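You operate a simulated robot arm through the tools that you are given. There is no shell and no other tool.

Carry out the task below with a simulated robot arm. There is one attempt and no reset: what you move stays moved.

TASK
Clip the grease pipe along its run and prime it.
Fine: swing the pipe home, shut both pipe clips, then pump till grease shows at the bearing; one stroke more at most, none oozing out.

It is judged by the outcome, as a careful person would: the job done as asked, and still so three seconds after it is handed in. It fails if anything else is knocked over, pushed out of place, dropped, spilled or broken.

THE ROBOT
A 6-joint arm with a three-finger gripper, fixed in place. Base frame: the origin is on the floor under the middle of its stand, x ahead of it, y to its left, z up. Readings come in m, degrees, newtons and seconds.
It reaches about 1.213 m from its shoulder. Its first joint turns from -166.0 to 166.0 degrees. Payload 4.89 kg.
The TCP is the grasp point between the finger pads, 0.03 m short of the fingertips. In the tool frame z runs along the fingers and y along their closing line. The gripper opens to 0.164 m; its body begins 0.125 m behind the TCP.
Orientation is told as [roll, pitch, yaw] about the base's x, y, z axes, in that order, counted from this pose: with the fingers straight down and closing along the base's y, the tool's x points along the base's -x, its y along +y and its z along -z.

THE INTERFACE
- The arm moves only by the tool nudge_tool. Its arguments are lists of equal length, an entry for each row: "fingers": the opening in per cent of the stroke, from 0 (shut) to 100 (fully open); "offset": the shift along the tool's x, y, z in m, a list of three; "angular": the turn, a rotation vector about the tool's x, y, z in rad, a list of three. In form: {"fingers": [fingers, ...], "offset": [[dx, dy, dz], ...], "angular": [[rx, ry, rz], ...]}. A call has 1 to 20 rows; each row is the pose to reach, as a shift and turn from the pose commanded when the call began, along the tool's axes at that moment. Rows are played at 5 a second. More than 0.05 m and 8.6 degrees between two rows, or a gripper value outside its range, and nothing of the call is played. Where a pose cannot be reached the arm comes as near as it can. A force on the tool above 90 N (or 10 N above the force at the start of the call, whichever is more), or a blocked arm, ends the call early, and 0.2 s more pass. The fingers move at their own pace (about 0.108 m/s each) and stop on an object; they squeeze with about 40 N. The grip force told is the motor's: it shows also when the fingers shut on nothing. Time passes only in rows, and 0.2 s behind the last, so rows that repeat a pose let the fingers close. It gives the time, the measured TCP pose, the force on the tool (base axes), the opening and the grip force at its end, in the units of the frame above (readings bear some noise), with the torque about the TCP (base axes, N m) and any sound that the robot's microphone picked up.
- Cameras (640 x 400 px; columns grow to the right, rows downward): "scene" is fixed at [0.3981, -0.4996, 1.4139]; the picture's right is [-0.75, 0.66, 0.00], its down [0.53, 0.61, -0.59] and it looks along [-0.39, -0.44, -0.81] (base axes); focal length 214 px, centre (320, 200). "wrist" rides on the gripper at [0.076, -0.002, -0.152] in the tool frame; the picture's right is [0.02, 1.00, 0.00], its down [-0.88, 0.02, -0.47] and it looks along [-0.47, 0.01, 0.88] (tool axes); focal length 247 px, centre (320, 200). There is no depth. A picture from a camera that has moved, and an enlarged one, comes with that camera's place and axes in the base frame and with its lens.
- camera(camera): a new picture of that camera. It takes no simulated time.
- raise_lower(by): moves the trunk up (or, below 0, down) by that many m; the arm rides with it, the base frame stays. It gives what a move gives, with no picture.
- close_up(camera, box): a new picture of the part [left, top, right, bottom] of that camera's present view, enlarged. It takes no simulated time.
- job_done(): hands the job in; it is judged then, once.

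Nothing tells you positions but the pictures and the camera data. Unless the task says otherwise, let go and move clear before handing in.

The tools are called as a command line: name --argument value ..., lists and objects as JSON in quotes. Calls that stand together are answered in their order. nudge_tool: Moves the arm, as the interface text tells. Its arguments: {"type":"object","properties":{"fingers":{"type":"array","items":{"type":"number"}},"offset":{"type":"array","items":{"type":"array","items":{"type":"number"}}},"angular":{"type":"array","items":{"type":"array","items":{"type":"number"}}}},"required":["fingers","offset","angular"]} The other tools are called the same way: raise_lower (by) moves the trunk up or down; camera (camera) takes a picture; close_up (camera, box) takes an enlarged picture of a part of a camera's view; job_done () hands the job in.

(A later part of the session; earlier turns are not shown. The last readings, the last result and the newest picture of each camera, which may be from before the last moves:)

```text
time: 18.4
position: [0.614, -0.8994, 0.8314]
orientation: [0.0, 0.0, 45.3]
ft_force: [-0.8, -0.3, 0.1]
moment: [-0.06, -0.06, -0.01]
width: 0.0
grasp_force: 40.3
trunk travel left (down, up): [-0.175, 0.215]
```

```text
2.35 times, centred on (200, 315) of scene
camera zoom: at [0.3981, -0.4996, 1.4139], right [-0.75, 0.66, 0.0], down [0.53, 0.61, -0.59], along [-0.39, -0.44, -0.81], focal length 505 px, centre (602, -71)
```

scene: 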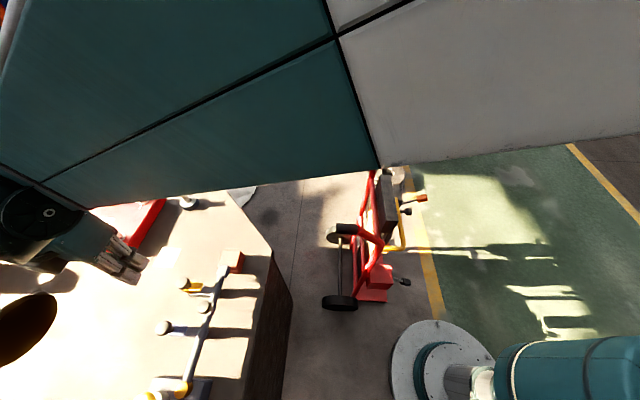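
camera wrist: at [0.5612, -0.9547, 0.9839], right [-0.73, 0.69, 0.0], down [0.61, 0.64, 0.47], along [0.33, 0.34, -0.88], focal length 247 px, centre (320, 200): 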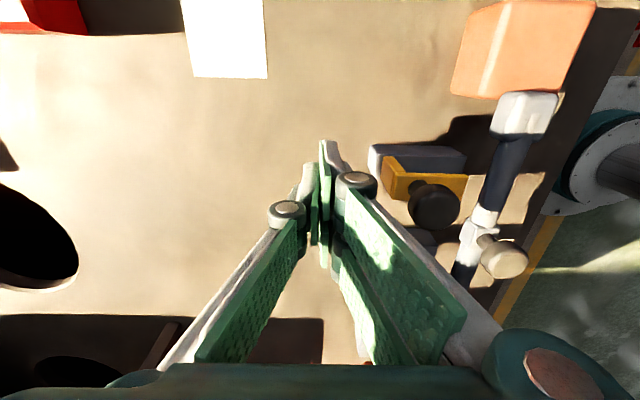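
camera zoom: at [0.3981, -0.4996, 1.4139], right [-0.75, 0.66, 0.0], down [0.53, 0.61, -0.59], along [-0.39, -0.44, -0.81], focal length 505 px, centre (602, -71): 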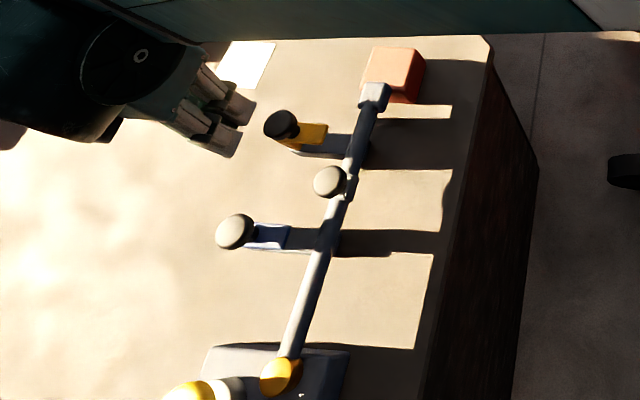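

nudge_tool --fingers '[0, 0, 0, 0, 0]' --offset '[[0, 0.006, 0], [0, 0.012, 0], [0, 0.017, 0], [0, 0.021, 0], [0, 0.025, 0]]' --angular '[[0, 0, 0], [0, 0, 0], [0, 0, 0], [0, 0, 0], [0, 0, 0]]'

camera --camera "wrist"

close_up --camera "scene" --box '[120, 230, 280, 400]'

```text
time: 19.6
position: [0.5955, -0.8811, 0.832]
orientation: [0.1, 0.0, 45.3]
ft_force: [0.1, -0.6, -0.2]
moment: [0.01, 0.02, 0.04]
width: 0.0001
grasp_force: 40.6
trunk travel left (down, up): [-0.175, 0.215]
```

```text
taken
camera wrist: at [0.5435, -0.9372, 0.9833], right [-0.73, 0.69, 0.0], down [0.61, 0.64, 0.47], along [0.33, 0.34, -0.88], focal length 247 px, centre (320, 200)
```

wrist: 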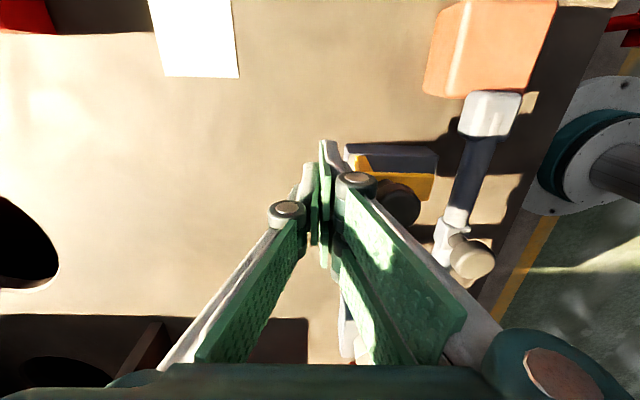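

```text
2.35 times, centred on (200, 315) of scene
camera zoom: at [0.3981, -0.4996, 1.4139], right [-0.75, 0.66, 0.0], down [0.53, 0.61, -0.59], along [-0.39, -0.44, -0.81], focal length 505 px, centre (602, -71)
```

zoom: 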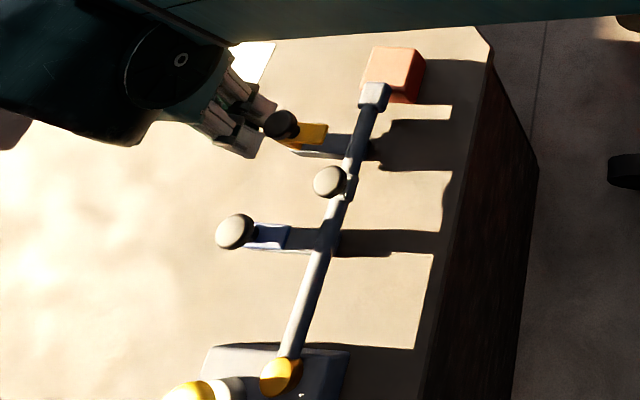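

nudge_tool --fingers '[0, 0, 0, 0, 0]' --offset '[[0, 0.004, 0], [0, 0.008, 0], [0, 0.012, 0], [0, 0.016, 0], [0, 0.02, 0]]' --angular '[[0, 0, 0], [0, 0, 0], [0, 0, 0], [0, 0, 0], [0, 0, 0]]'

camera --camera "wrist"

close_up --camera "scene" --box '[120, 230, 280, 400]'

```text
time: 20.8
position: [0.5843, -0.8667, 0.8319]
orientation: [0.0, 0.0, 45.3]
ft_force: [1.7, 1.6, -0.9]
moment: [-0.06, 0.05, -0.02]
width: 0.0
grasp_force: 40.1
trunk travel left (down, up): [-0.175, 0.215]
```

```text
taken
camera wrist: at [0.5302, -0.9225, 0.9835], right [-0.73, 0.69, 0.0], down [0.61, 0.64, 0.47], along [0.33, 0.34, -0.88], focal length 247 px, centre (320, 200)
```

wrist: 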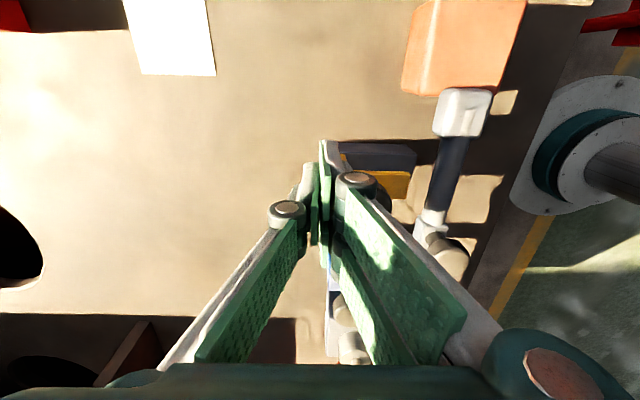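

```text
2.35 times, centred on (200, 315) of scene
camera zoom: at [0.3981, -0.4996, 1.4139], right [-0.75, 0.66, 0.0], down [0.53, 0.61, -0.59], along [-0.39, -0.44, -0.81], focal length 505 px, centre (602, -71)
```

zoom: 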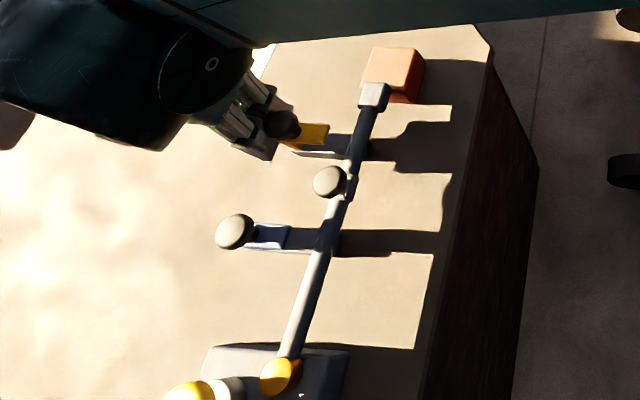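

close_up --camera "wrist" --box '[310, 130, 430, 230]'

close_up --camera "scene" --box '[160, 250, 220, 310]'

```text
4.00 times, centred on (370, 180) of wrist
camera zoom: at [0.5302, -0.9225, 0.9835], right [-0.73, 0.69, 0.0], down [0.61, 0.64, 0.47], along [0.33, 0.34, -0.88], focal length 988 px, centre (120, 280)
```

zoom: 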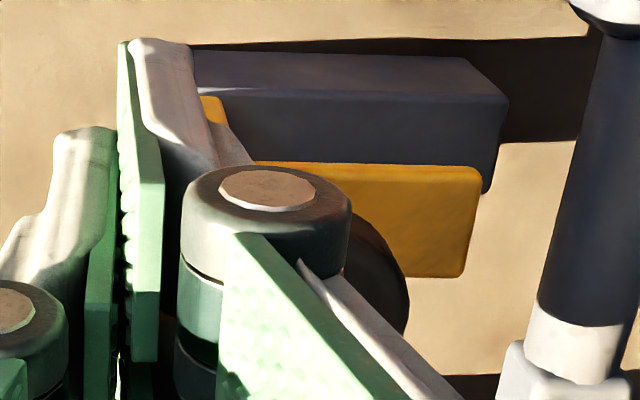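

```text
6.67 times, centred on (190, 280) of scene
camera zoom: at [0.3981, -0.4996, 1.4139], right [-0.75, 0.66, 0.0], down [0.53, 0.61, -0.59], along [-0.39, -0.44, -0.81], focal length 1430 px, centre (1187, -333)
```

zoom: 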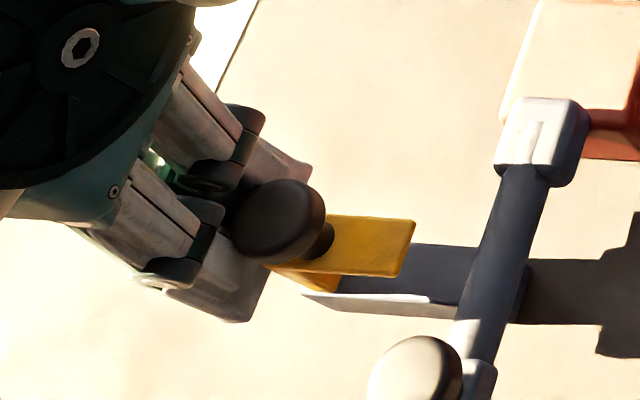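

The yellow knob sits right in front of the backs of the two paired fingers and nothing has moved yet. I'll push on in small steps and watch for contact.

nudge_tool --fingers '[0, 0, 0]' --offset '[[0, 0.004, 0], [0, 0.008, 0], [0, 0.008, 0]]' --angular '[[0, 0, 0], [0, 0, 0], [0, 0, 0]]'

close_up --camera "wrist" --box '[310, 130, 430, 230]'

close_up --camera "scene" --box '[160, 250, 220, 310]'

```text
time: 21.6
position: [0.5769, -0.8609, 0.8313]
orientation: [0.0, 0.0, 45.3]
ft_force: [8.9, 5.5, 0.8]
moment: [-0.1, 0.25, -0.24]
width: 0.0001
grasp_force: 40.5
trunk travel left (down, up): [-0.175, 0.215]
```

```text
4.00 times, centred on (370, 180) of wrist
camera zoom: at [0.5242, -0.9173, 0.9837], right [-0.73, 0.69, 0.0], down [0.61, 0.64, 0.47], along [0.33, 0.34, -0.88], focal length 988 px, centre (120, 280)
```

zoom: 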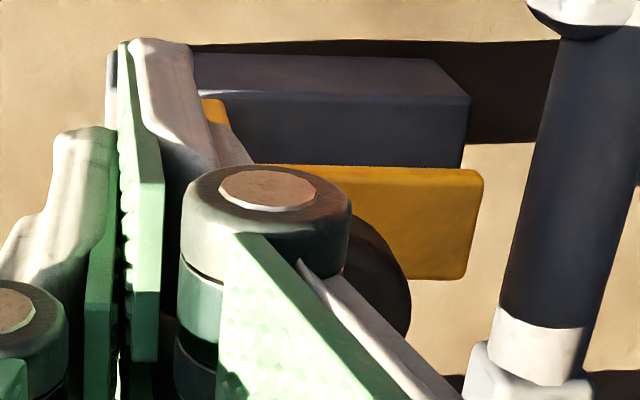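

```text
6.67 times, centred on (190, 280) of scene
camera zoom: at [0.3981, -0.4996, 1.4139], right [-0.75, 0.66, 0.0], down [0.53, 0.61, -0.59], along [-0.39, -0.44, -0.81], focal length 1430 px, centre (1187, -333)
```

zoom: 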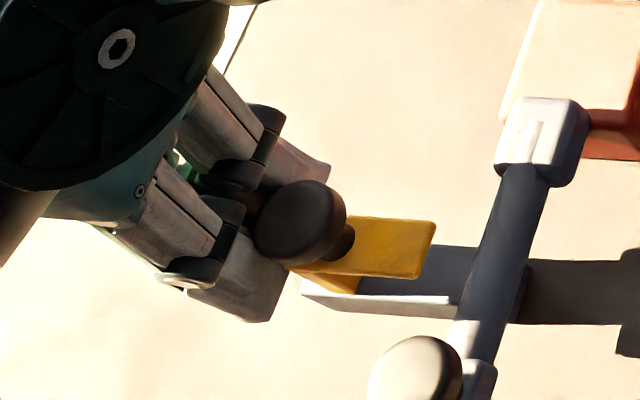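

The yellow hook slides toward the pipe with about 10 N of push. I'll keep pushing steadily until it covers the pipe and meets its stop.

nudge_tool --fingers '[0, 0, 0, 0, 0, 0]' --offset '[[0, 0.004, 0], [0, 0.008, 0], [0, 0.012, 0], [0, 0.016, 0], [0, 0.02, 0], [0, 0.02, 0]]' --angular '[[0, 0, 0], [0, 0, 0], [0, 0, 0], [0, 0, 0], [0, 0, 0], [0, 0, 0]]'

camera --camera "wrist"

close_up --camera "scene" --box '[160, 250, 240, 330]'

```text
time: 23.0
position: [0.5612, -0.848, 0.8311]
orientation: [0.0, 0.0, 45.3]
ft_force: [3.6, 1.5, -0.7]
moment: [-0.05, 0.09, -0.1]
width: 0.0
grasp_force: 40.2
trunk travel left (down, up): [-0.175, 0.215]
```

```text
taken
camera wrist: at [0.5092, -0.9037, 0.9831], right [-0.73, 0.69, 0.0], down [0.61, 0.64, 0.47], along [0.33, 0.34, -0.88], focal length 247 px, centre (320, 200)
```

wrist: 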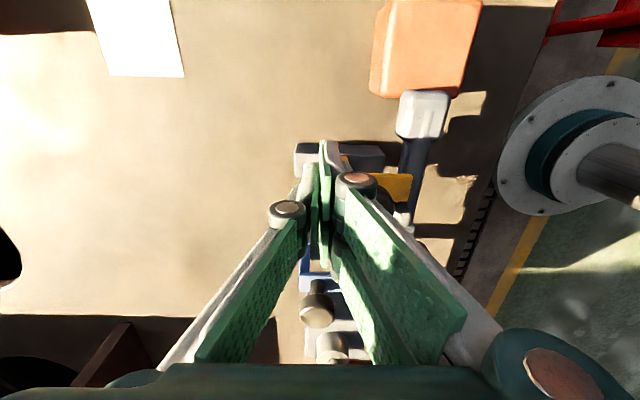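

```text
5.00 times, centred on (200, 290) of scene
camera zoom: at [0.3981, -0.4996, 1.4139], right [-0.75, 0.66, 0.0], down [0.53, 0.61, -0.59], along [-0.39, -0.44, -0.81], focal length 1072 px, centre (920, -250)
```

zoom: 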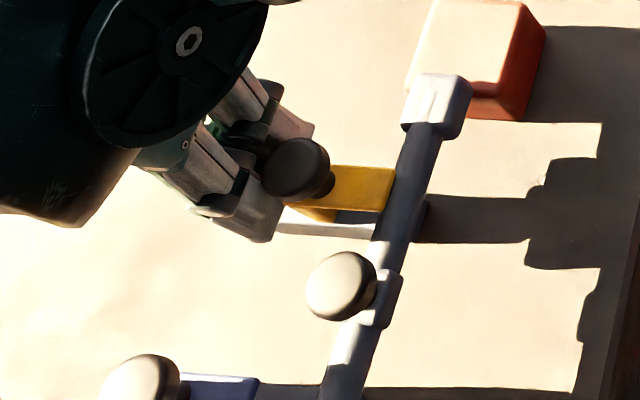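

nudge_tool --fingers '[0, 0, 0, 0]' --offset '[[0, 0.003, 0], [0, 0.006, 0], [0, 0.009, 0], [0, 0.009, 0]]' --angular '[[0, 0, 0], [0, 0, 0], [0, 0, 0], [0, 0, 0]]'

close_up --camera "wrist" --box '[310, 130, 450, 250]'

close_up --camera "scene" --box '[160, 250, 240, 330]'

```text
time: 24.0
position: [0.5564, -0.8421, 0.833]
orientation: [0.0, -0.1, 45.3]
ft_force: [0.2, 0.9, -0.2]
moment: [-0.03, 0.02, -0.06]
width: 0.0
grasp_force: 39.8
trunk travel left (down, up): [-0.175, 0.215]
```

```text
3.33 times, centred on (380, 190) of wrist
camera zoom: at [0.5039, -0.8973, 0.983], right [-0.73, 0.69, 0.0], down [0.61, 0.64, 0.47], along [0.33, 0.34, -0.88], focal length 823 px, centre (120, 233)
```

zoom: 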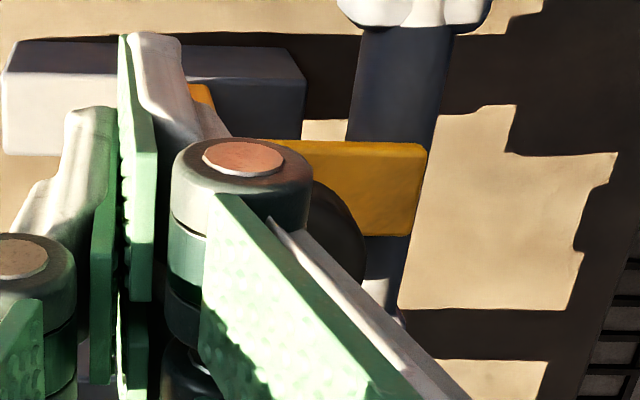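

```text
5.00 times, centred on (200, 290) of scene
camera zoom: at [0.3981, -0.4996, 1.4139], right [-0.75, 0.66, 0.0], down [0.53, 0.61, -0.59], along [-0.39, -0.44, -0.81], focal length 1072 px, centre (920, -250)
```

zoom: 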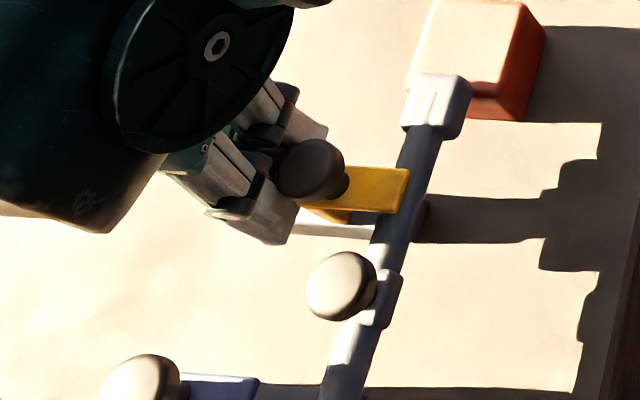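

nudge_tool --fingers '[0, 0, 0, 0]' --offset '[[0, 0.003, 0], [0, 0.006, 0], [0, 0.009, 0], [0, 0.009, 0]]' --angular '[[0, 0, 0], [0, 0, 0], [0, 0, 0], [0, 0, 0]]'

close_up --camera "wrist" --box '[310, 130, 450, 250]'

close_up --camera "scene" --box '[160, 250, 240, 330]'

```text
time: 25.0
position: [0.5514, -0.835, 0.8294]
orientation: [-0.1, 0.0, 45.5]
ft_force: [39.4, -15.4, 6.9]
moment: [-0.16, 0.54, -0.65]
width: 0.0002
grasp_force: 39.9
trunk travel left (down, up): [-0.175, 0.215]
```

```text
3.33 times, centred on (380, 190) of wrist
camera zoom: at [0.4992, -0.8913, 0.9823], right [-0.73, 0.69, 0.0], down [0.6, 0.64, 0.47], along [0.33, 0.34, -0.88], focal length 823 px, centre (120, 233)
```

zoom: 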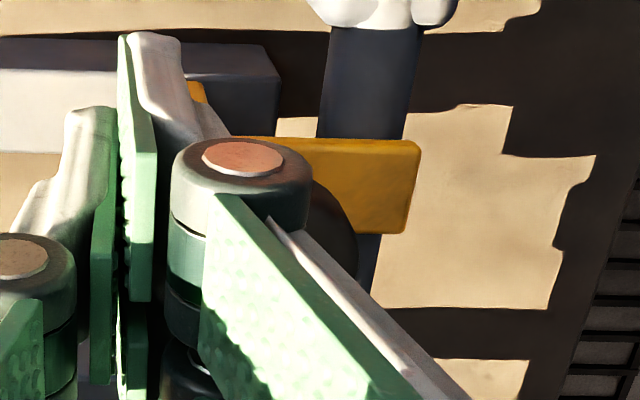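

```text
5.00 times, centred on (200, 290) of scene
camera zoom: at [0.3981, -0.4996, 1.4139], right [-0.75, 0.66, 0.0], down [0.53, 0.61, -0.59], along [-0.39, -0.44, -0.81], focal length 1072 px, centre (920, -250)
```

zoom: 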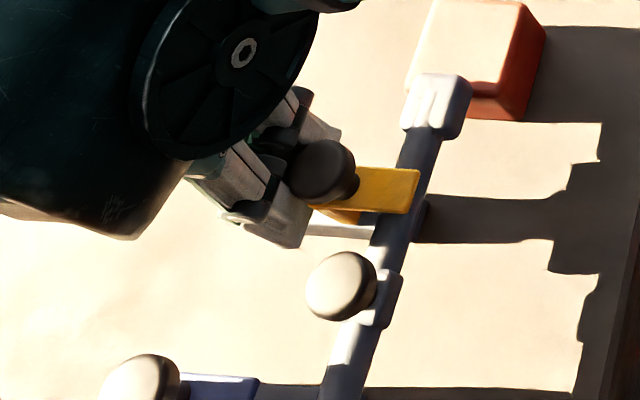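

The yellow hook now spans the pipe and has met a hard stop (about 39 N). I'll back off and check it stays.

nudge_tool --fingers '[0, 0, 0, 0]' --offset '[[0, -0.005, 0], [0, -0.015, 0], [0, -0.03, 0], [0, -0.045, 0]]' --angular '[[0, 0, 0], [0, 0, 0], [0, 0, 0], [0, 0, 0]]'

camera --camera "wrist"

close_up --camera "scene" --box '[130, 240, 250, 360]'

```text
time: 26.0
position: [0.5809, -0.8657, 0.8316]
orientation: [0.0, 0.0, 45.3]
ft_force: [-1.3, 0.3, 0.9]
moment: [-0.13, -0.04, 0.0]
width: 0.0002
grasp_force: 39.7
trunk travel left (down, up): [-0.175, 0.215]
```

```text
taken
camera wrist: at [0.528, -0.9221, 0.9837], right [-0.73, 0.69, 0.0], down [0.61, 0.64, 0.47], along [0.33, 0.34, -0.88], focal length 247 px, centre (320, 200)
```

wrist: 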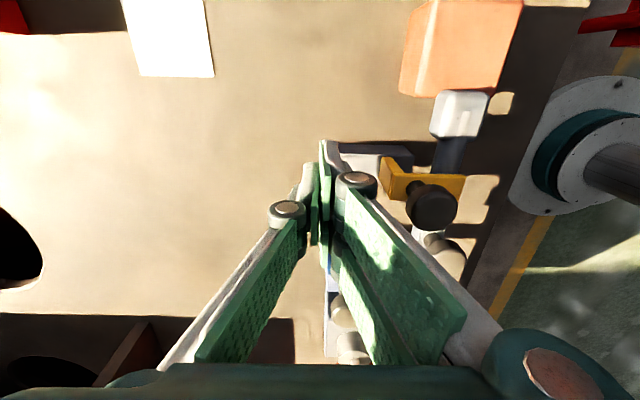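

```text
3.33 times, centred on (190, 300) of scene
camera zoom: at [0.3981, -0.4996, 1.4139], right [-0.75, 0.66, 0.0], down [0.53, 0.61, -0.59], along [-0.39, -0.44, -0.81], focal length 715 px, centre (753, -133)
```

zoom: 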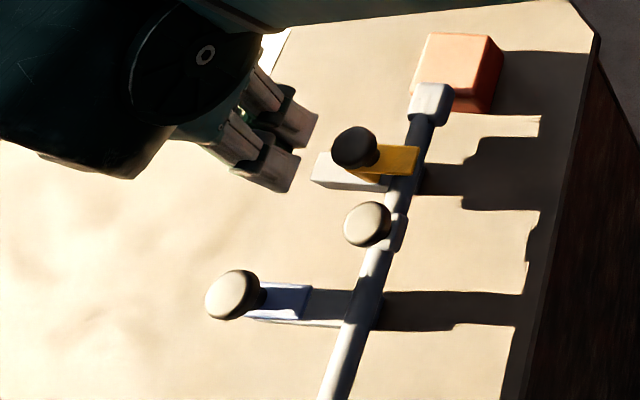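

Yellow clip stays shut over the pipe. Next I'll lift, shift along to the outer side of the blue hook and look.

nudge_tool --fingers '[0, 0, 0, 0, 0, 0]' --offset '[[0, -0.01, -0.03], [0, -0.03, -0.06], [-0.025, -0.042, -0.075], [-0.05, -0.042, -0.075], [-0.075, -0.042, -0.075], [-0.093, -0.042, -0.075]]' --angular '[[0, 0, 0], [0, 0, 0], [0, 0, 0], [0, 0, 0], [0, 0, 0], [0, 0, 0]]'

camera --camera "wrist"

close_up --camera "scene" --box '[100, 240, 260, 400]'

```text
time: 27.4
position: [0.6773, -0.8299, 0.9068]
orientation: [0.0, 0.0, 45.3]
ft_force: [-0.4, -1.4, -0.4]
moment: [0.07, -0.05, -0.01]
width: 0.0
grasp_force: 39.7
trunk travel left (down, up): [-0.175, 0.215]
```

```text
taken
camera wrist: at [0.6237, -0.8869, 1.0584], right [-0.73, 0.69, 0.0], down [0.61, 0.64, 0.47], along [0.33, 0.34, -0.88], focal length 247 px, centre (320, 200)
```

wrist: 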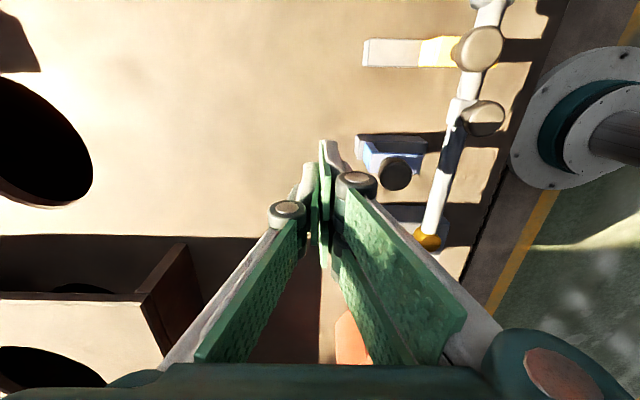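

```text
2.50 times, centred on (180, 320) of scene
camera zoom: at [0.3981, -0.4996, 1.4139], right [-0.75, 0.66, 0.0], down [0.53, 0.61, -0.59], along [-0.39, -0.44, -0.81], focal length 536 px, centre (670, -100)
```

zoom: 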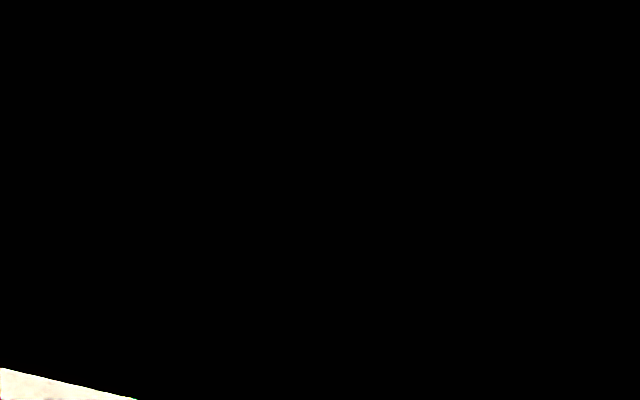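

close_up --camera "wrist" --box '[340, 110, 460, 210]'

```text
4.00 times, centred on (400, 160) of wrist
camera zoom: at [0.6237, -0.8869, 1.0584], right [-0.73, 0.69, 0.0], down [0.61, 0.64, 0.47], along [0.33, 0.34, -0.88], focal length 988 px, centre (0, 360)
```

zoom: 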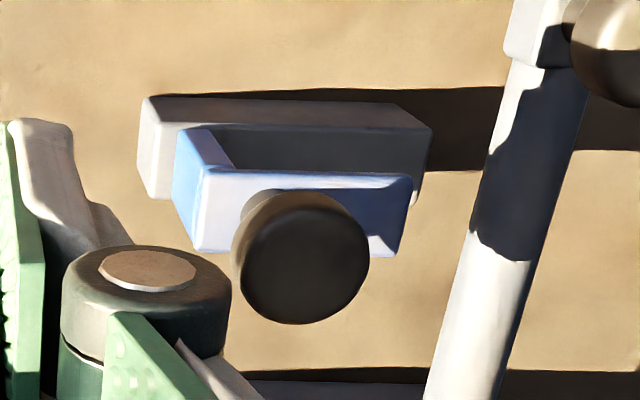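

nudge_tool --fingers '[0, 0, 0]' --offset '[[-0.009, 0, 0.02], [-0.009, 0, 0.05], [-0.009, 0, 0.075]]' --angular '[[0, 0, 0], [0, 0, 0], [0, 0, 0]]'

camera --camera "wrist"

close_up --camera "wrist" --box '[340, 140, 480, 260]'

```text
time: 28.2
position: [0.6808, -0.8237, 0.8324]
orientation: [-0.1, -0.1, 45.3]
ft_force: [-1.1, 0.9, 1.0]
moment: [-0.1, -0.07, 0.03]
width: 0.0
grasp_force: 40.0
trunk travel left (down, up): [-0.175, 0.215]
```

```text
taken
camera wrist: at [0.6285, -0.8794, 0.9837], right [-0.73, 0.69, 0.0], down [0.61, 0.64, 0.47], along [0.33, 0.34, -0.88], focal length 247 px, centre (320, 200)
```

wrist: 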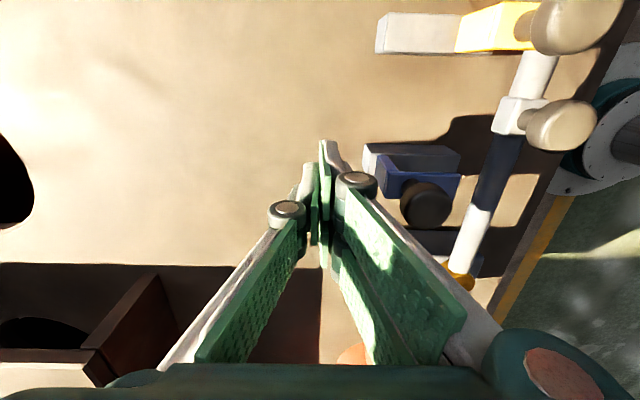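

```text
3.33 times, centred on (410, 200) of wrist
camera zoom: at [0.6285, -0.8794, 0.9837], right [-0.73, 0.69, 0.0], down [0.61, 0.64, 0.47], along [0.33, 0.34, -0.88], focal length 823 px, centre (20, 200)
```

zoom: 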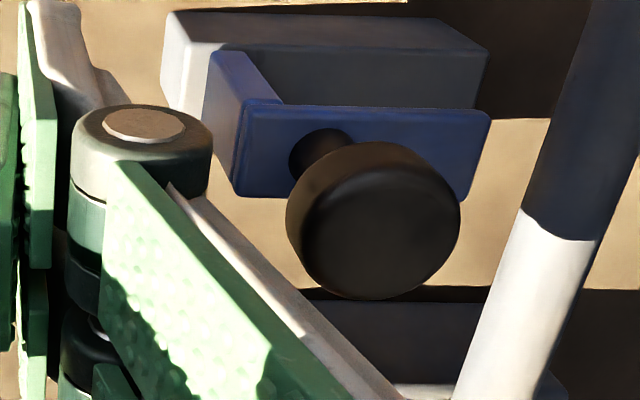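

Blue knob is in line, about 67 mm ahead. I'll push the same way as for the yellow one, in stages.

nudge_tool --fingers '[0, 0, 0, 0, 0, 0, 0]' --offset '[[0, 0.008, 0], [0, 0.016, 0], [0, 0.024, 0], [0, 0.031, 0], [0, 0.037, 0], [0, 0.042, 0], [0, 0.047, 0]]' --angular '[[0, 0, 0], [0, 0, 0], [0, 0, 0], [0, 0, 0], [0, 0, 0], [0, 0, 0], [0, 0, 0]]'

camera --camera "wrist"

close_up --camera "wrist" --box '[310, 110, 480, 260]'

```text
time: 29.8
position: [0.6483, -0.7895, 0.8318]
orientation: [0.0, 0.1, 45.4]
ft_force: [-2.2, -1.9, -0.1]
moment: [0.04, -0.03, 0.08]
width: 0.0002
grasp_force: 40.0
trunk travel left (down, up): [-0.175, 0.215]
```

```text
taken
camera wrist: at [0.5966, -0.8457, 0.9836], right [-0.73, 0.69, 0.0], down [0.61, 0.64, 0.47], along [0.33, 0.34, -0.88], focal length 247 px, centre (320, 200)
```

wrist: 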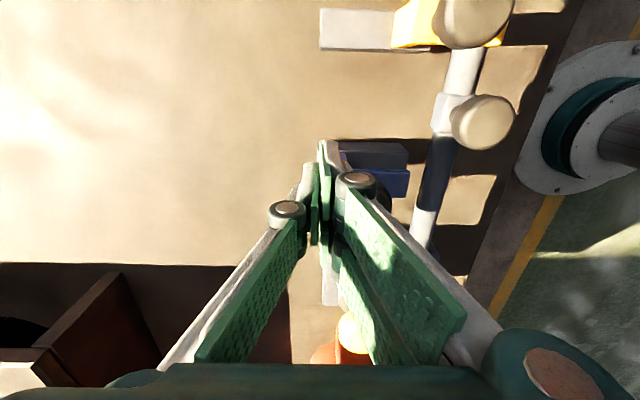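

```text
2.67 times, centred on (395, 185) of wrist
camera zoom: at [0.5966, -0.8457, 0.9836], right [-0.73, 0.69, 0.0], down [0.61, 0.64, 0.47], along [0.33, 0.34, -0.88], focal length 659 px, centre (120, 240)
```

zoom: 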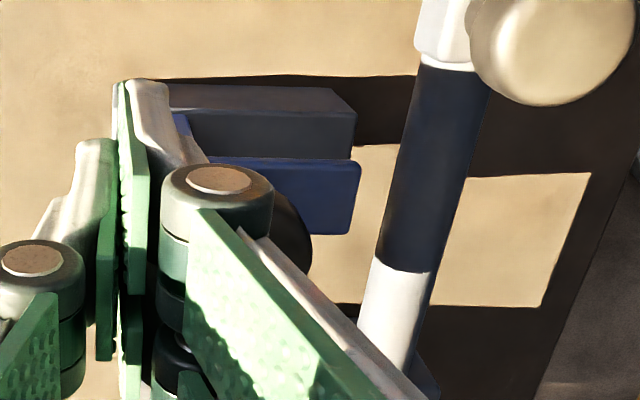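

nudge_tool --fingers '[0, 0, 0, 0, 0, 0, 0]' --offset '[[0, 0.004, 0], [0, 0.008, 0], [0, 0.012, 0], [0, 0.016, 0], [0, 0.02, 0], [0, 0.024, 0], [0, 0.026, 0]]' --angular '[[0, 0, 0], [0, 0, 0], [0, 0, 0], [0, 0, 0], [0, 0, 0], [0, 0, 0], [0, 0, 0]]'

close_up --camera "wrist" --box '[310, 110, 480, 260]'

close_up --camera "scene" --box '[100, 240, 260, 400]'

```text
time: 31.4
position: [0.631, -0.7719, 0.8311]
orientation: [0.0, 0.0, 45.2]
ft_force: [1.8, 0.0, -0.4]
moment: [0.0, -0.01, -0.05]
width: 0.0
grasp_force: 39.5
trunk travel left (down, up): [-0.175, 0.215]
```

```text
2.67 times, centred on (395, 185) of wrist
camera zoom: at [0.5781, -0.8285, 0.9833], right [-0.73, 0.69, 0.0], down [0.61, 0.64, 0.47], along [0.33, 0.34, -0.88], focal length 659 px, centre (120, 240)
```

zoom: 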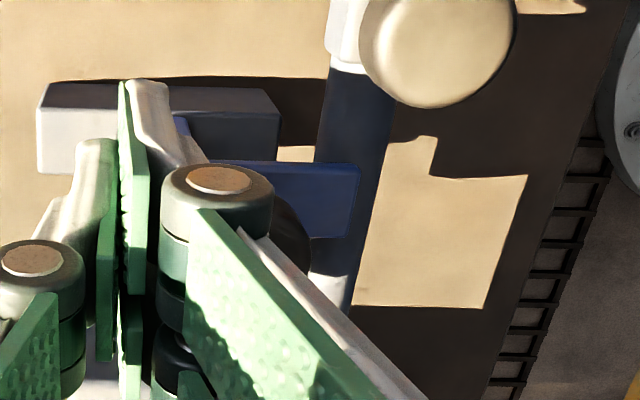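

```text
2.50 times, centred on (180, 320) of scene
camera zoom: at [0.3981, -0.4996, 1.4139], right [-0.75, 0.66, 0.0], down [0.53, 0.61, -0.59], along [-0.39, -0.44, -0.81], focal length 536 px, centre (670, -100)
```

zoom: 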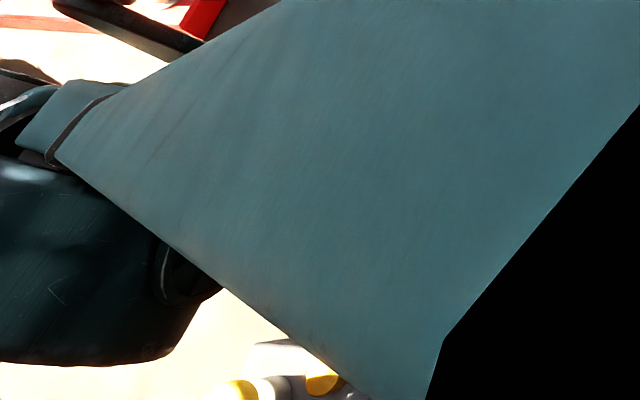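

nudge_tool --fingers '[0, 0, 0, 0]' --offset '[[0, 0.003, 0], [0, 0.006, 0], [0, 0.009, 0], [0, 0.01, 0]]' --angular '[[0, 0, 0], [0, 0, 0], [0, 0, 0], [0, 0, 0]]'

close_up --camera "wrist" --box '[310, 110, 480, 260]'

```text
time: 32.4
position: [0.6233, -0.7653, 0.8314]
orientation: [0.1, 0.0, 45.3]
ft_force: [2.1, -1.1, 1.4]
moment: [-0.02, 0.0, -0.01]
width: 0.0001
grasp_force: 40.5
trunk travel left (down, up): [-0.175, 0.215]
```

```text
2.67 times, centred on (395, 185) of wrist
camera zoom: at [0.571, -0.8212, 0.9831], right [-0.73, 0.69, 0.0], down [0.61, 0.64, 0.47], along [0.33, 0.34, -0.88], focal length 659 px, centre (120, 240)
```

zoom: 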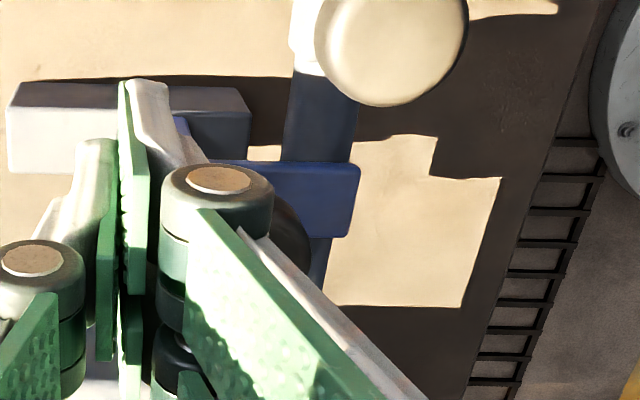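

nudge_tool --fingers '[0, 0, 0, 0]' --offset '[[0, 0.002, 0], [0, 0.004, 0], [0, 0.005, 0], [0, 0.005, 0]]' --angular '[[0, 0, 0], [0, 0, 0], [0, 0, 0], [0, 0, 0]]'

close_up --camera "wrist" --box '[310, 110, 480, 260]'

```text
time: 33.4
position: [0.6226, -0.7635, 0.831]
orientation: [-0.3, 0.0, 45.4]
ft_force: [51.0, -66.3, 24.9]
moment: [-0.56, -0.36, -0.12]
width: 0.0
grasp_force: 40.6
trunk travel left (down, up): [-0.175, 0.215]
```

```text
2.67 times, centred on (395, 185) of wrist
camera zoom: at [0.5696, -0.8194, 0.983], right [-0.73, 0.69, 0.0], down [0.6, 0.64, 0.47], along [0.33, 0.34, -0.88], focal length 659 px, centre (120, 240)
```

zoom: 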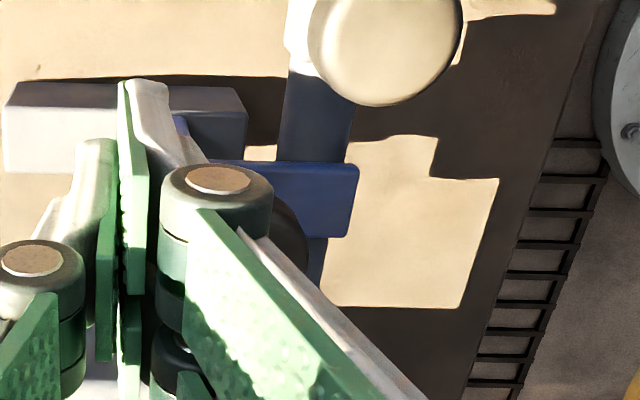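

The blue hook also spans the pipe and is hard against its stop, at the same depth as the yellow one. I'll back off, lift and inspect both clips and the pipe.

nudge_tool --fingers '[0, 0, 0, 0, 0, 0]' --offset '[[0, -0.005, 0], [0, -0.015, 0], [0, -0.035, 0], [0, -0.06, -0.02], [0, -0.065, -0.06], [0, -0.065, -0.1]]' --angular '[[0, 0, 0], [0, 0, 0], [0, 0, 0], [0, 0, 0], [0, 0, 0], [0, 0, 0]]'

camera --camera "wrist"

close_up --camera "wrist" --box '[330, 20, 530, 220]'

```text
time: 34.8
position: [0.6656, -0.8074, 0.931]
orientation: [0.0, 0.0, 45.3]
ft_force: [0.6, -1.0, -1.3]
moment: [0.19, 0.15, -0.01]
width: 0.0002
grasp_force: 40.2
trunk travel left (down, up): [-0.175, 0.215]
```

```text
taken
camera wrist: at [0.6135, -0.8619, 1.0833], right [-0.73, 0.69, 0.0], down [0.61, 0.64, 0.47], along [0.32, 0.34, -0.88], focal length 247 px, centre (320, 200)
```

wrist: 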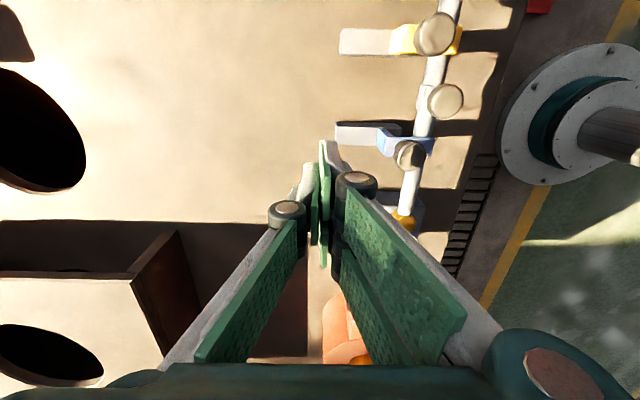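

```text
2.00 times, centred on (430, 120) of wrist
camera zoom: at [0.6135, -0.8619, 1.0833], right [-0.73, 0.69, 0.0], down [0.61, 0.64, 0.47], along [0.32, 0.34, -0.88], focal length 494 px, centre (100, 360)
```

zoom: 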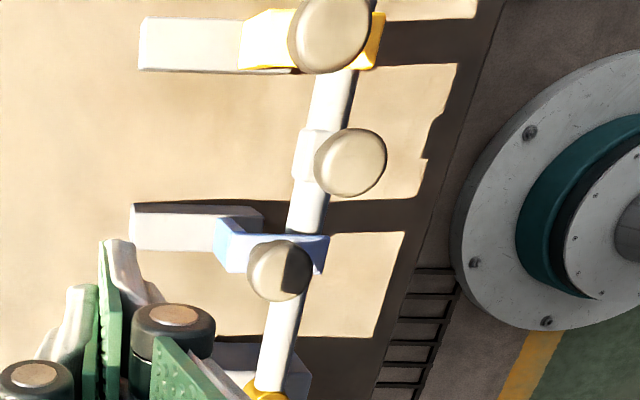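

Both clips are shut over the pipe. Now the pump: I'll rise and move over the yellow-capped plunger beside the hinge for a close look.

nudge_tool --fingers '[0, 0, 0, 0, 0]' --offset '[[0, 0.005, -0.03], [-0.03, 0.025, -0.05], [-0.06, 0.045, -0.05], [-0.09, 0.06, -0.05], [-0.115, 0.07, -0.05]]' --angular '[[0, 0, 0], [0, 0, 0], [0, 0, 0], [0, 0, 0], [0, 0, 0]]'

camera --camera "wrist"

camera --camera "scene"

```text
time: 36.0
position: [0.6955, -0.6771, 0.9836]
orientation: [0.0, -0.1, 45.3]
ft_force: [-0.9, -0.2, 0.4]
moment: [0.09, -0.13, -0.01]
width: 0.0
grasp_force: 39.8
trunk travel left (down, up): [-0.175, 0.215]
```

```text
taken
camera wrist: at [0.644, -0.7336, 1.1349], right [-0.73, 0.69, 0.0], down [0.61, 0.64, 0.47], along [0.33, 0.34, -0.88], focal length 247 px, centre (320, 200)
```

wrist: 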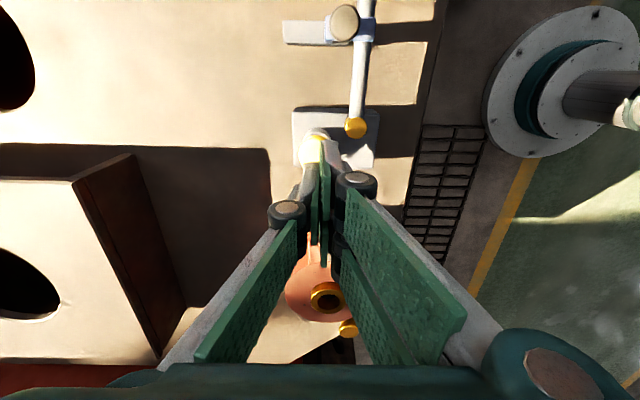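

```text
taken
```

scene: 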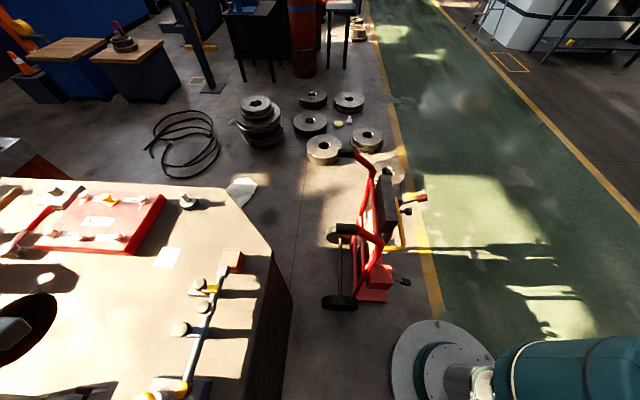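

close_up --camera "scene" --box '[130, 240, 260, 400]'

close_up --camera "scene" --box '[205, 240, 255, 290]'

close_up --camera "wrist" --box '[270, 90, 400, 200]'

close_up --camera "scene" --box '[120, 350, 220, 400]'

```text
2.50 times, centred on (195, 320) of scene
camera zoom: at [0.3981, -0.4996, 1.4139], right [-0.75, 0.66, 0.0], down [0.53, 0.61, -0.59], along [-0.39, -0.44, -0.81], focal length 536 px, centre (632, -100)
```

zoom: 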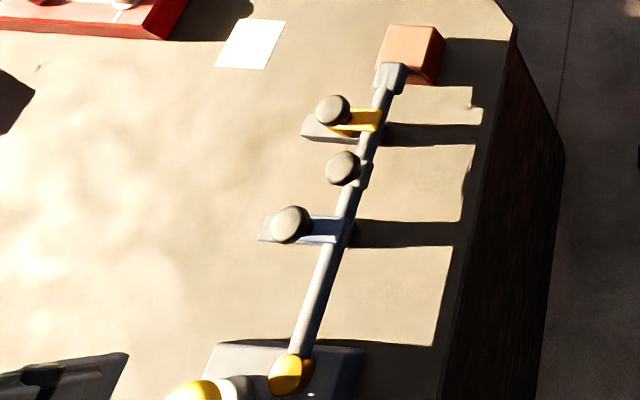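

```text
8.00 times, centred on (230, 265) of scene
camera zoom: at [0.3981, -0.4996, 1.4139], right [-0.75, 0.66, 0.0], down [0.53, 0.61, -0.59], along [-0.39, -0.44, -0.81], focal length 1716 px, centre (1040, -320)
```

zoom: 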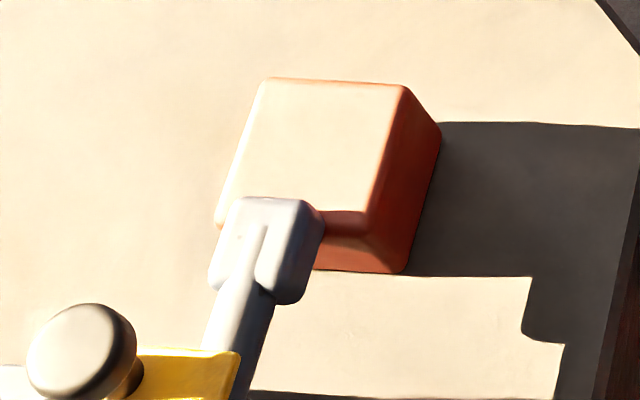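

```text
3.64 times, centred on (335, 145) of wrist
camera zoom: at [0.644, -0.7336, 1.1349], right [-0.73, 0.69, 0.0], down [0.61, 0.64, 0.47], along [0.33, 0.34, -0.88], focal length 898 px, centre (266, 400)
```

zoom: 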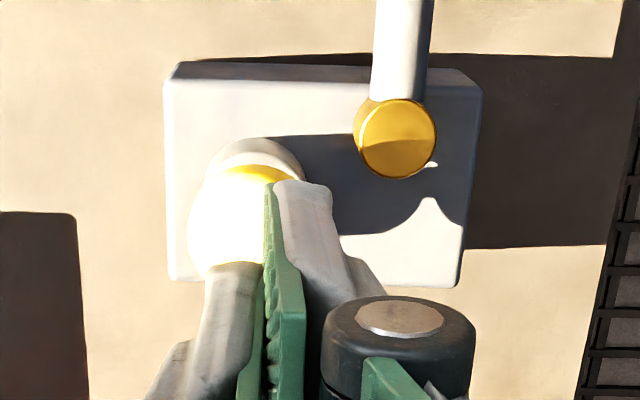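

```text
6.40 times, centred on (170, 375) of scene
camera zoom: at [0.3981, -0.4996, 1.4139], right [-0.75, 0.66, 0.0], down [0.53, 0.61, -0.59], along [-0.39, -0.44, -0.81], focal length 1373 px, centre (1280, -920)
```

zoom: 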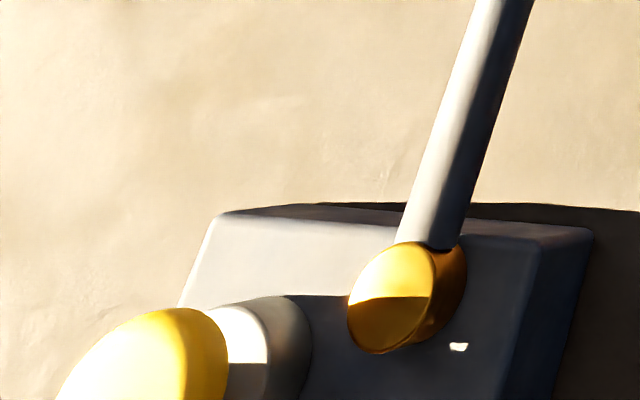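

The scene camera now has a clear view of both shut clips and the salmon bearing block, with no grease visible yet. I take the plunger cap to be at about (0.708, -0.672) with its top near z 0.85; I'll bring the closed fingertips over it and check.

nudge_tool --fingers '[0, 0, 0]' --offset '[[-0.006, -0.003, 0.0], [-0.0124, -0.0053, 0.03], [-0.0124, -0.0053, 0.06]]' --angular '[[0, 0, 0], [0, 0, 0], [0, 0, 0]]'

camera --camera "wrist"

close_up --camera "wrist" --box '[260, 110, 400, 260]'

close_up --camera "scene" --box '[100, 320, 240, 400]'

```text
time: 36.8
position: [0.7093, -0.6704, 0.9221]
orientation: [0.0, 0.1, 45.4]
ft_force: [-0.7, 0.2, 0.5]
moment: [-0.05, -0.06, -0.04]
width: 0.0001
grasp_force: 40.1
trunk travel left (down, up): [-0.175, 0.215]
```

```text
taken
camera wrist: at [0.6573, -0.7265, 1.0739], right [-0.73, 0.69, 0.0], down [0.61, 0.64, 0.47], along [0.33, 0.34, -0.88], focal length 247 px, centre (320, 200)
```

wrist: 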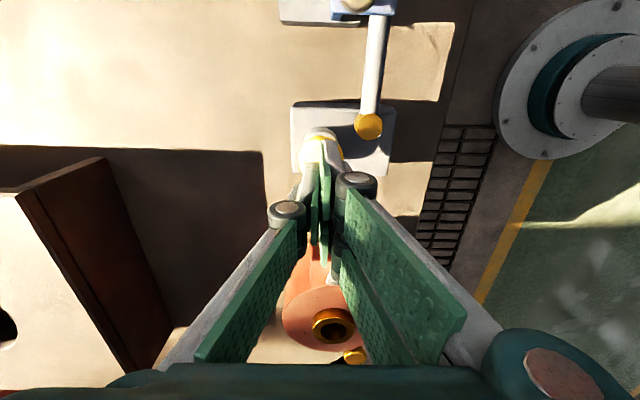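

```text
2.67 times, centred on (330, 185) of wrist
camera zoom: at [0.6573, -0.7265, 1.0739], right [-0.73, 0.69, 0.0], down [0.61, 0.64, 0.47], along [0.33, 0.34, -0.88], focal length 659 px, centre (293, 240)
```

zoom: 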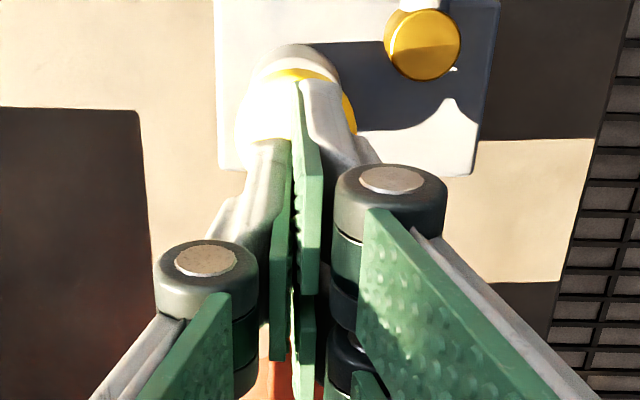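

```text
4.57 times, centred on (170, 360) of scene
camera zoom: at [0.3981, -0.4996, 1.4139], right [-0.75, 0.66, 0.0], down [0.53, 0.61, -0.59], along [-0.39, -0.44, -0.81], focal length 980 px, centre (1006, -531)
```

zoom: 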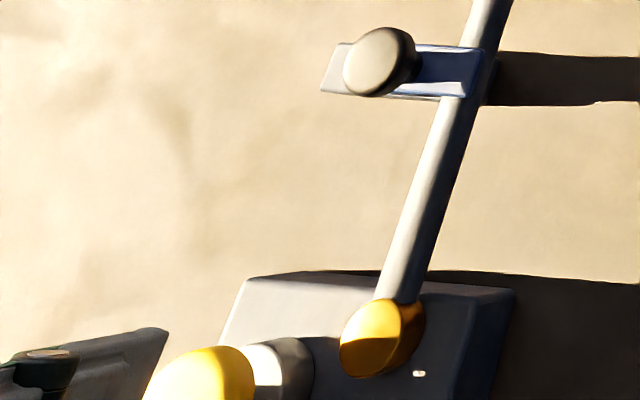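

nudge_tool --fingers '[0, 0, 0, 0]' --offset '[[0.003, 0.001, 0.01], [0.003, 0.001, 0.018], [0.003, 0.001, 0.025], [0.003, 0.001, 0.03]]' --angular '[[0, 0, 0], [0, 0, 0], [0, 0, 0], [0, 0, 0]]'

close_up --camera "wrist" --box '[260, 110, 400, 260]'

close_up --camera "scene" --box '[100, 320, 240, 400]'

```text
time: 37.8
position: [0.7077, -0.673, 0.892]
orientation: [-0.1, -0.1, 45.3]
ft_force: [-0.4, -0.2, 0.1]
moment: [-0.01, -0.02, -0.02]
width: 0.0001
grasp_force: 40.2
trunk travel left (down, up): [-0.175, 0.215]
```

```text
2.67 times, centred on (330, 185) of wrist
camera zoom: at [0.6555, -0.7283, 1.0437], right [-0.73, 0.69, 0.0], down [0.61, 0.64, 0.47], along [0.33, 0.34, -0.88], focal length 659 px, centre (293, 240)
```

zoom: 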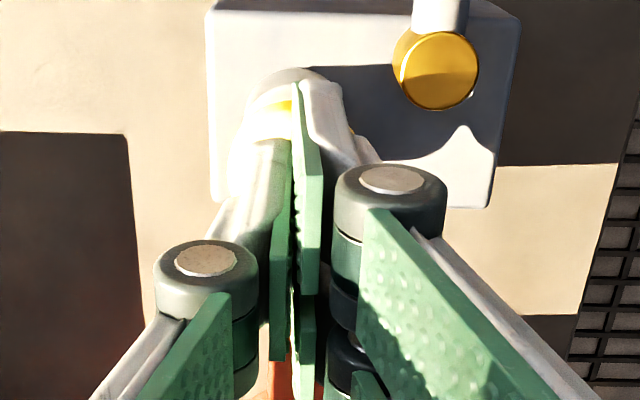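

```text
4.57 times, centred on (170, 360) of scene
camera zoom: at [0.3981, -0.4996, 1.4139], right [-0.75, 0.66, 0.0], down [0.53, 0.61, -0.59], along [-0.39, -0.44, -0.81], focal length 980 px, centre (1006, -531)
```

zoom: 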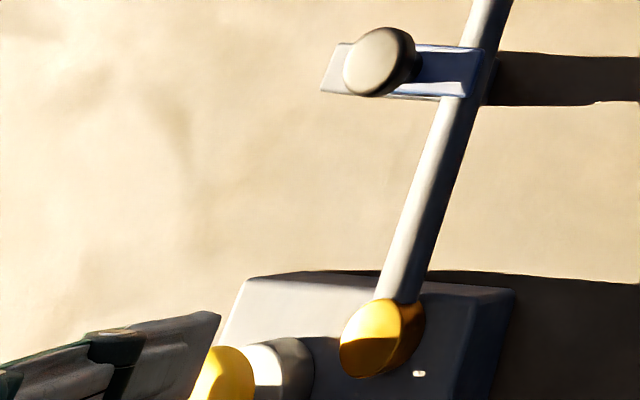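

Fingertips are just above the cap. I'll come down gently to feel the contact.

nudge_tool --fingers '[0, 0, 0, 0]' --offset '[[0, 0, 0.004], [0, 0, 0.008], [0, 0, 0.011], [0, 0, 0.014]]' --angular '[[0, 0, 0], [0, 0, 0], [0, 0, 0], [0, 0, 0]]'

close_up --camera "scene" --box '[100, 320, 240, 400]'

close_up --camera "wrist" --box '[260, 110, 400, 260]'

```text
time: 38.8
position: [0.7078, -0.673, 0.8787]
orientation: [0.0, -0.1, 45.3]
ft_force: [3.4, -2.3, 6.6]
moment: [-0.02, -0.09, 0.01]
width: 0.006
grasp_force: 44.8
trunk travel left (down, up): [-0.175, 0.215]
```

```text
4.57 times, centred on (170, 360) of scene
camera zoom: at [0.3981, -0.4996, 1.4139], right [-0.75, 0.66, 0.0], down [0.53, 0.61, -0.59], along [-0.39, -0.44, -0.81], focal length 980 px, centre (1006, -531)
```

zoom: 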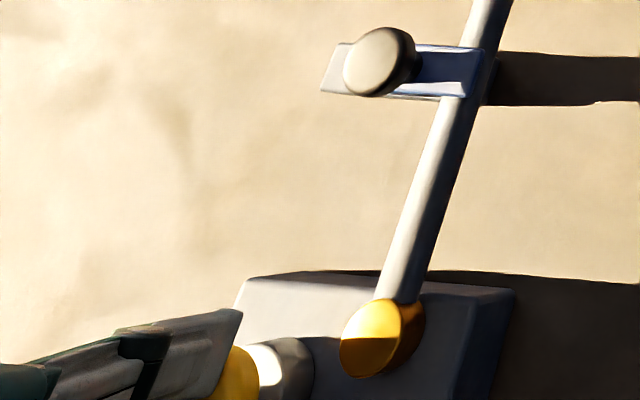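

```text
2.67 times, centred on (330, 185) of wrist
camera zoom: at [0.655, -0.7275, 1.0302], right [-0.73, 0.69, 0.0], down [0.61, 0.64, 0.47], along [0.33, 0.34, -0.88], focal length 659 px, centre (293, 240)
```

zoom: 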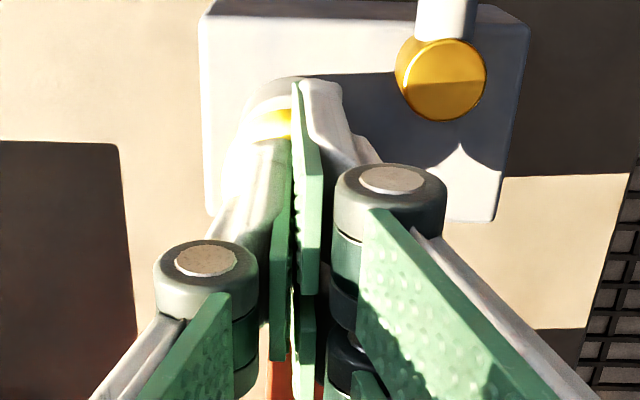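

nudge_tool --fingers '[0, 0, 0]' --offset '[[0, 0, 0.003], [0, 0, 0.006], [0, 0, 0.006]]' --angular '[[0, 0, 0], [0, 0, 0], [0, 0, 0]]'

close_up --camera "scene" --box '[100, 320, 240, 400]'

close_up --camera "wrist" --box '[260, 110, 400, 260]'

```text
time: 39.6
position: [0.7073, -0.6718, 0.8723]
orientation: [0.0, 0.0, 45.3]
ft_force: [0.9, 3.8, 7.9]
moment: [0.18, -0.05, 0.02]
width: 0.0059
grasp_force: 45.6
trunk travel left (down, up): [-0.175, 0.215]
```

```text
4.57 times, centred on (170, 360) of scene
camera zoom: at [0.3981, -0.4996, 1.4139], right [-0.75, 0.66, 0.0], down [0.53, 0.61, -0.59], along [-0.39, -0.44, -0.81], focal length 980 px, centre (1006, -531)
```

zoom: 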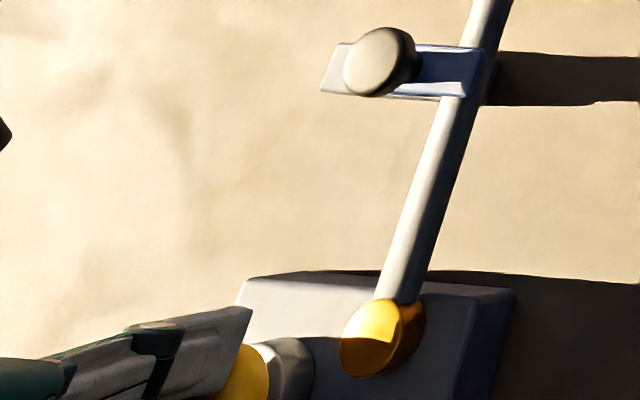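

```text
2.67 times, centred on (330, 185) of wrist
camera zoom: at [0.6548, -0.728, 1.0237], right [-0.73, 0.69, 0.0], down [0.61, 0.64, 0.47], along [0.33, 0.34, -0.88], focal length 659 px, centre (293, 240)
```

zoom: 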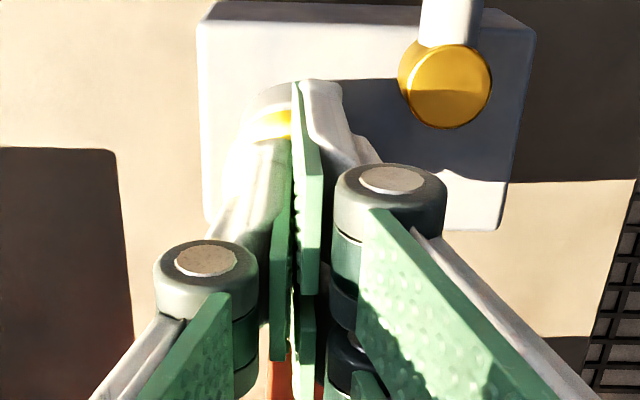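

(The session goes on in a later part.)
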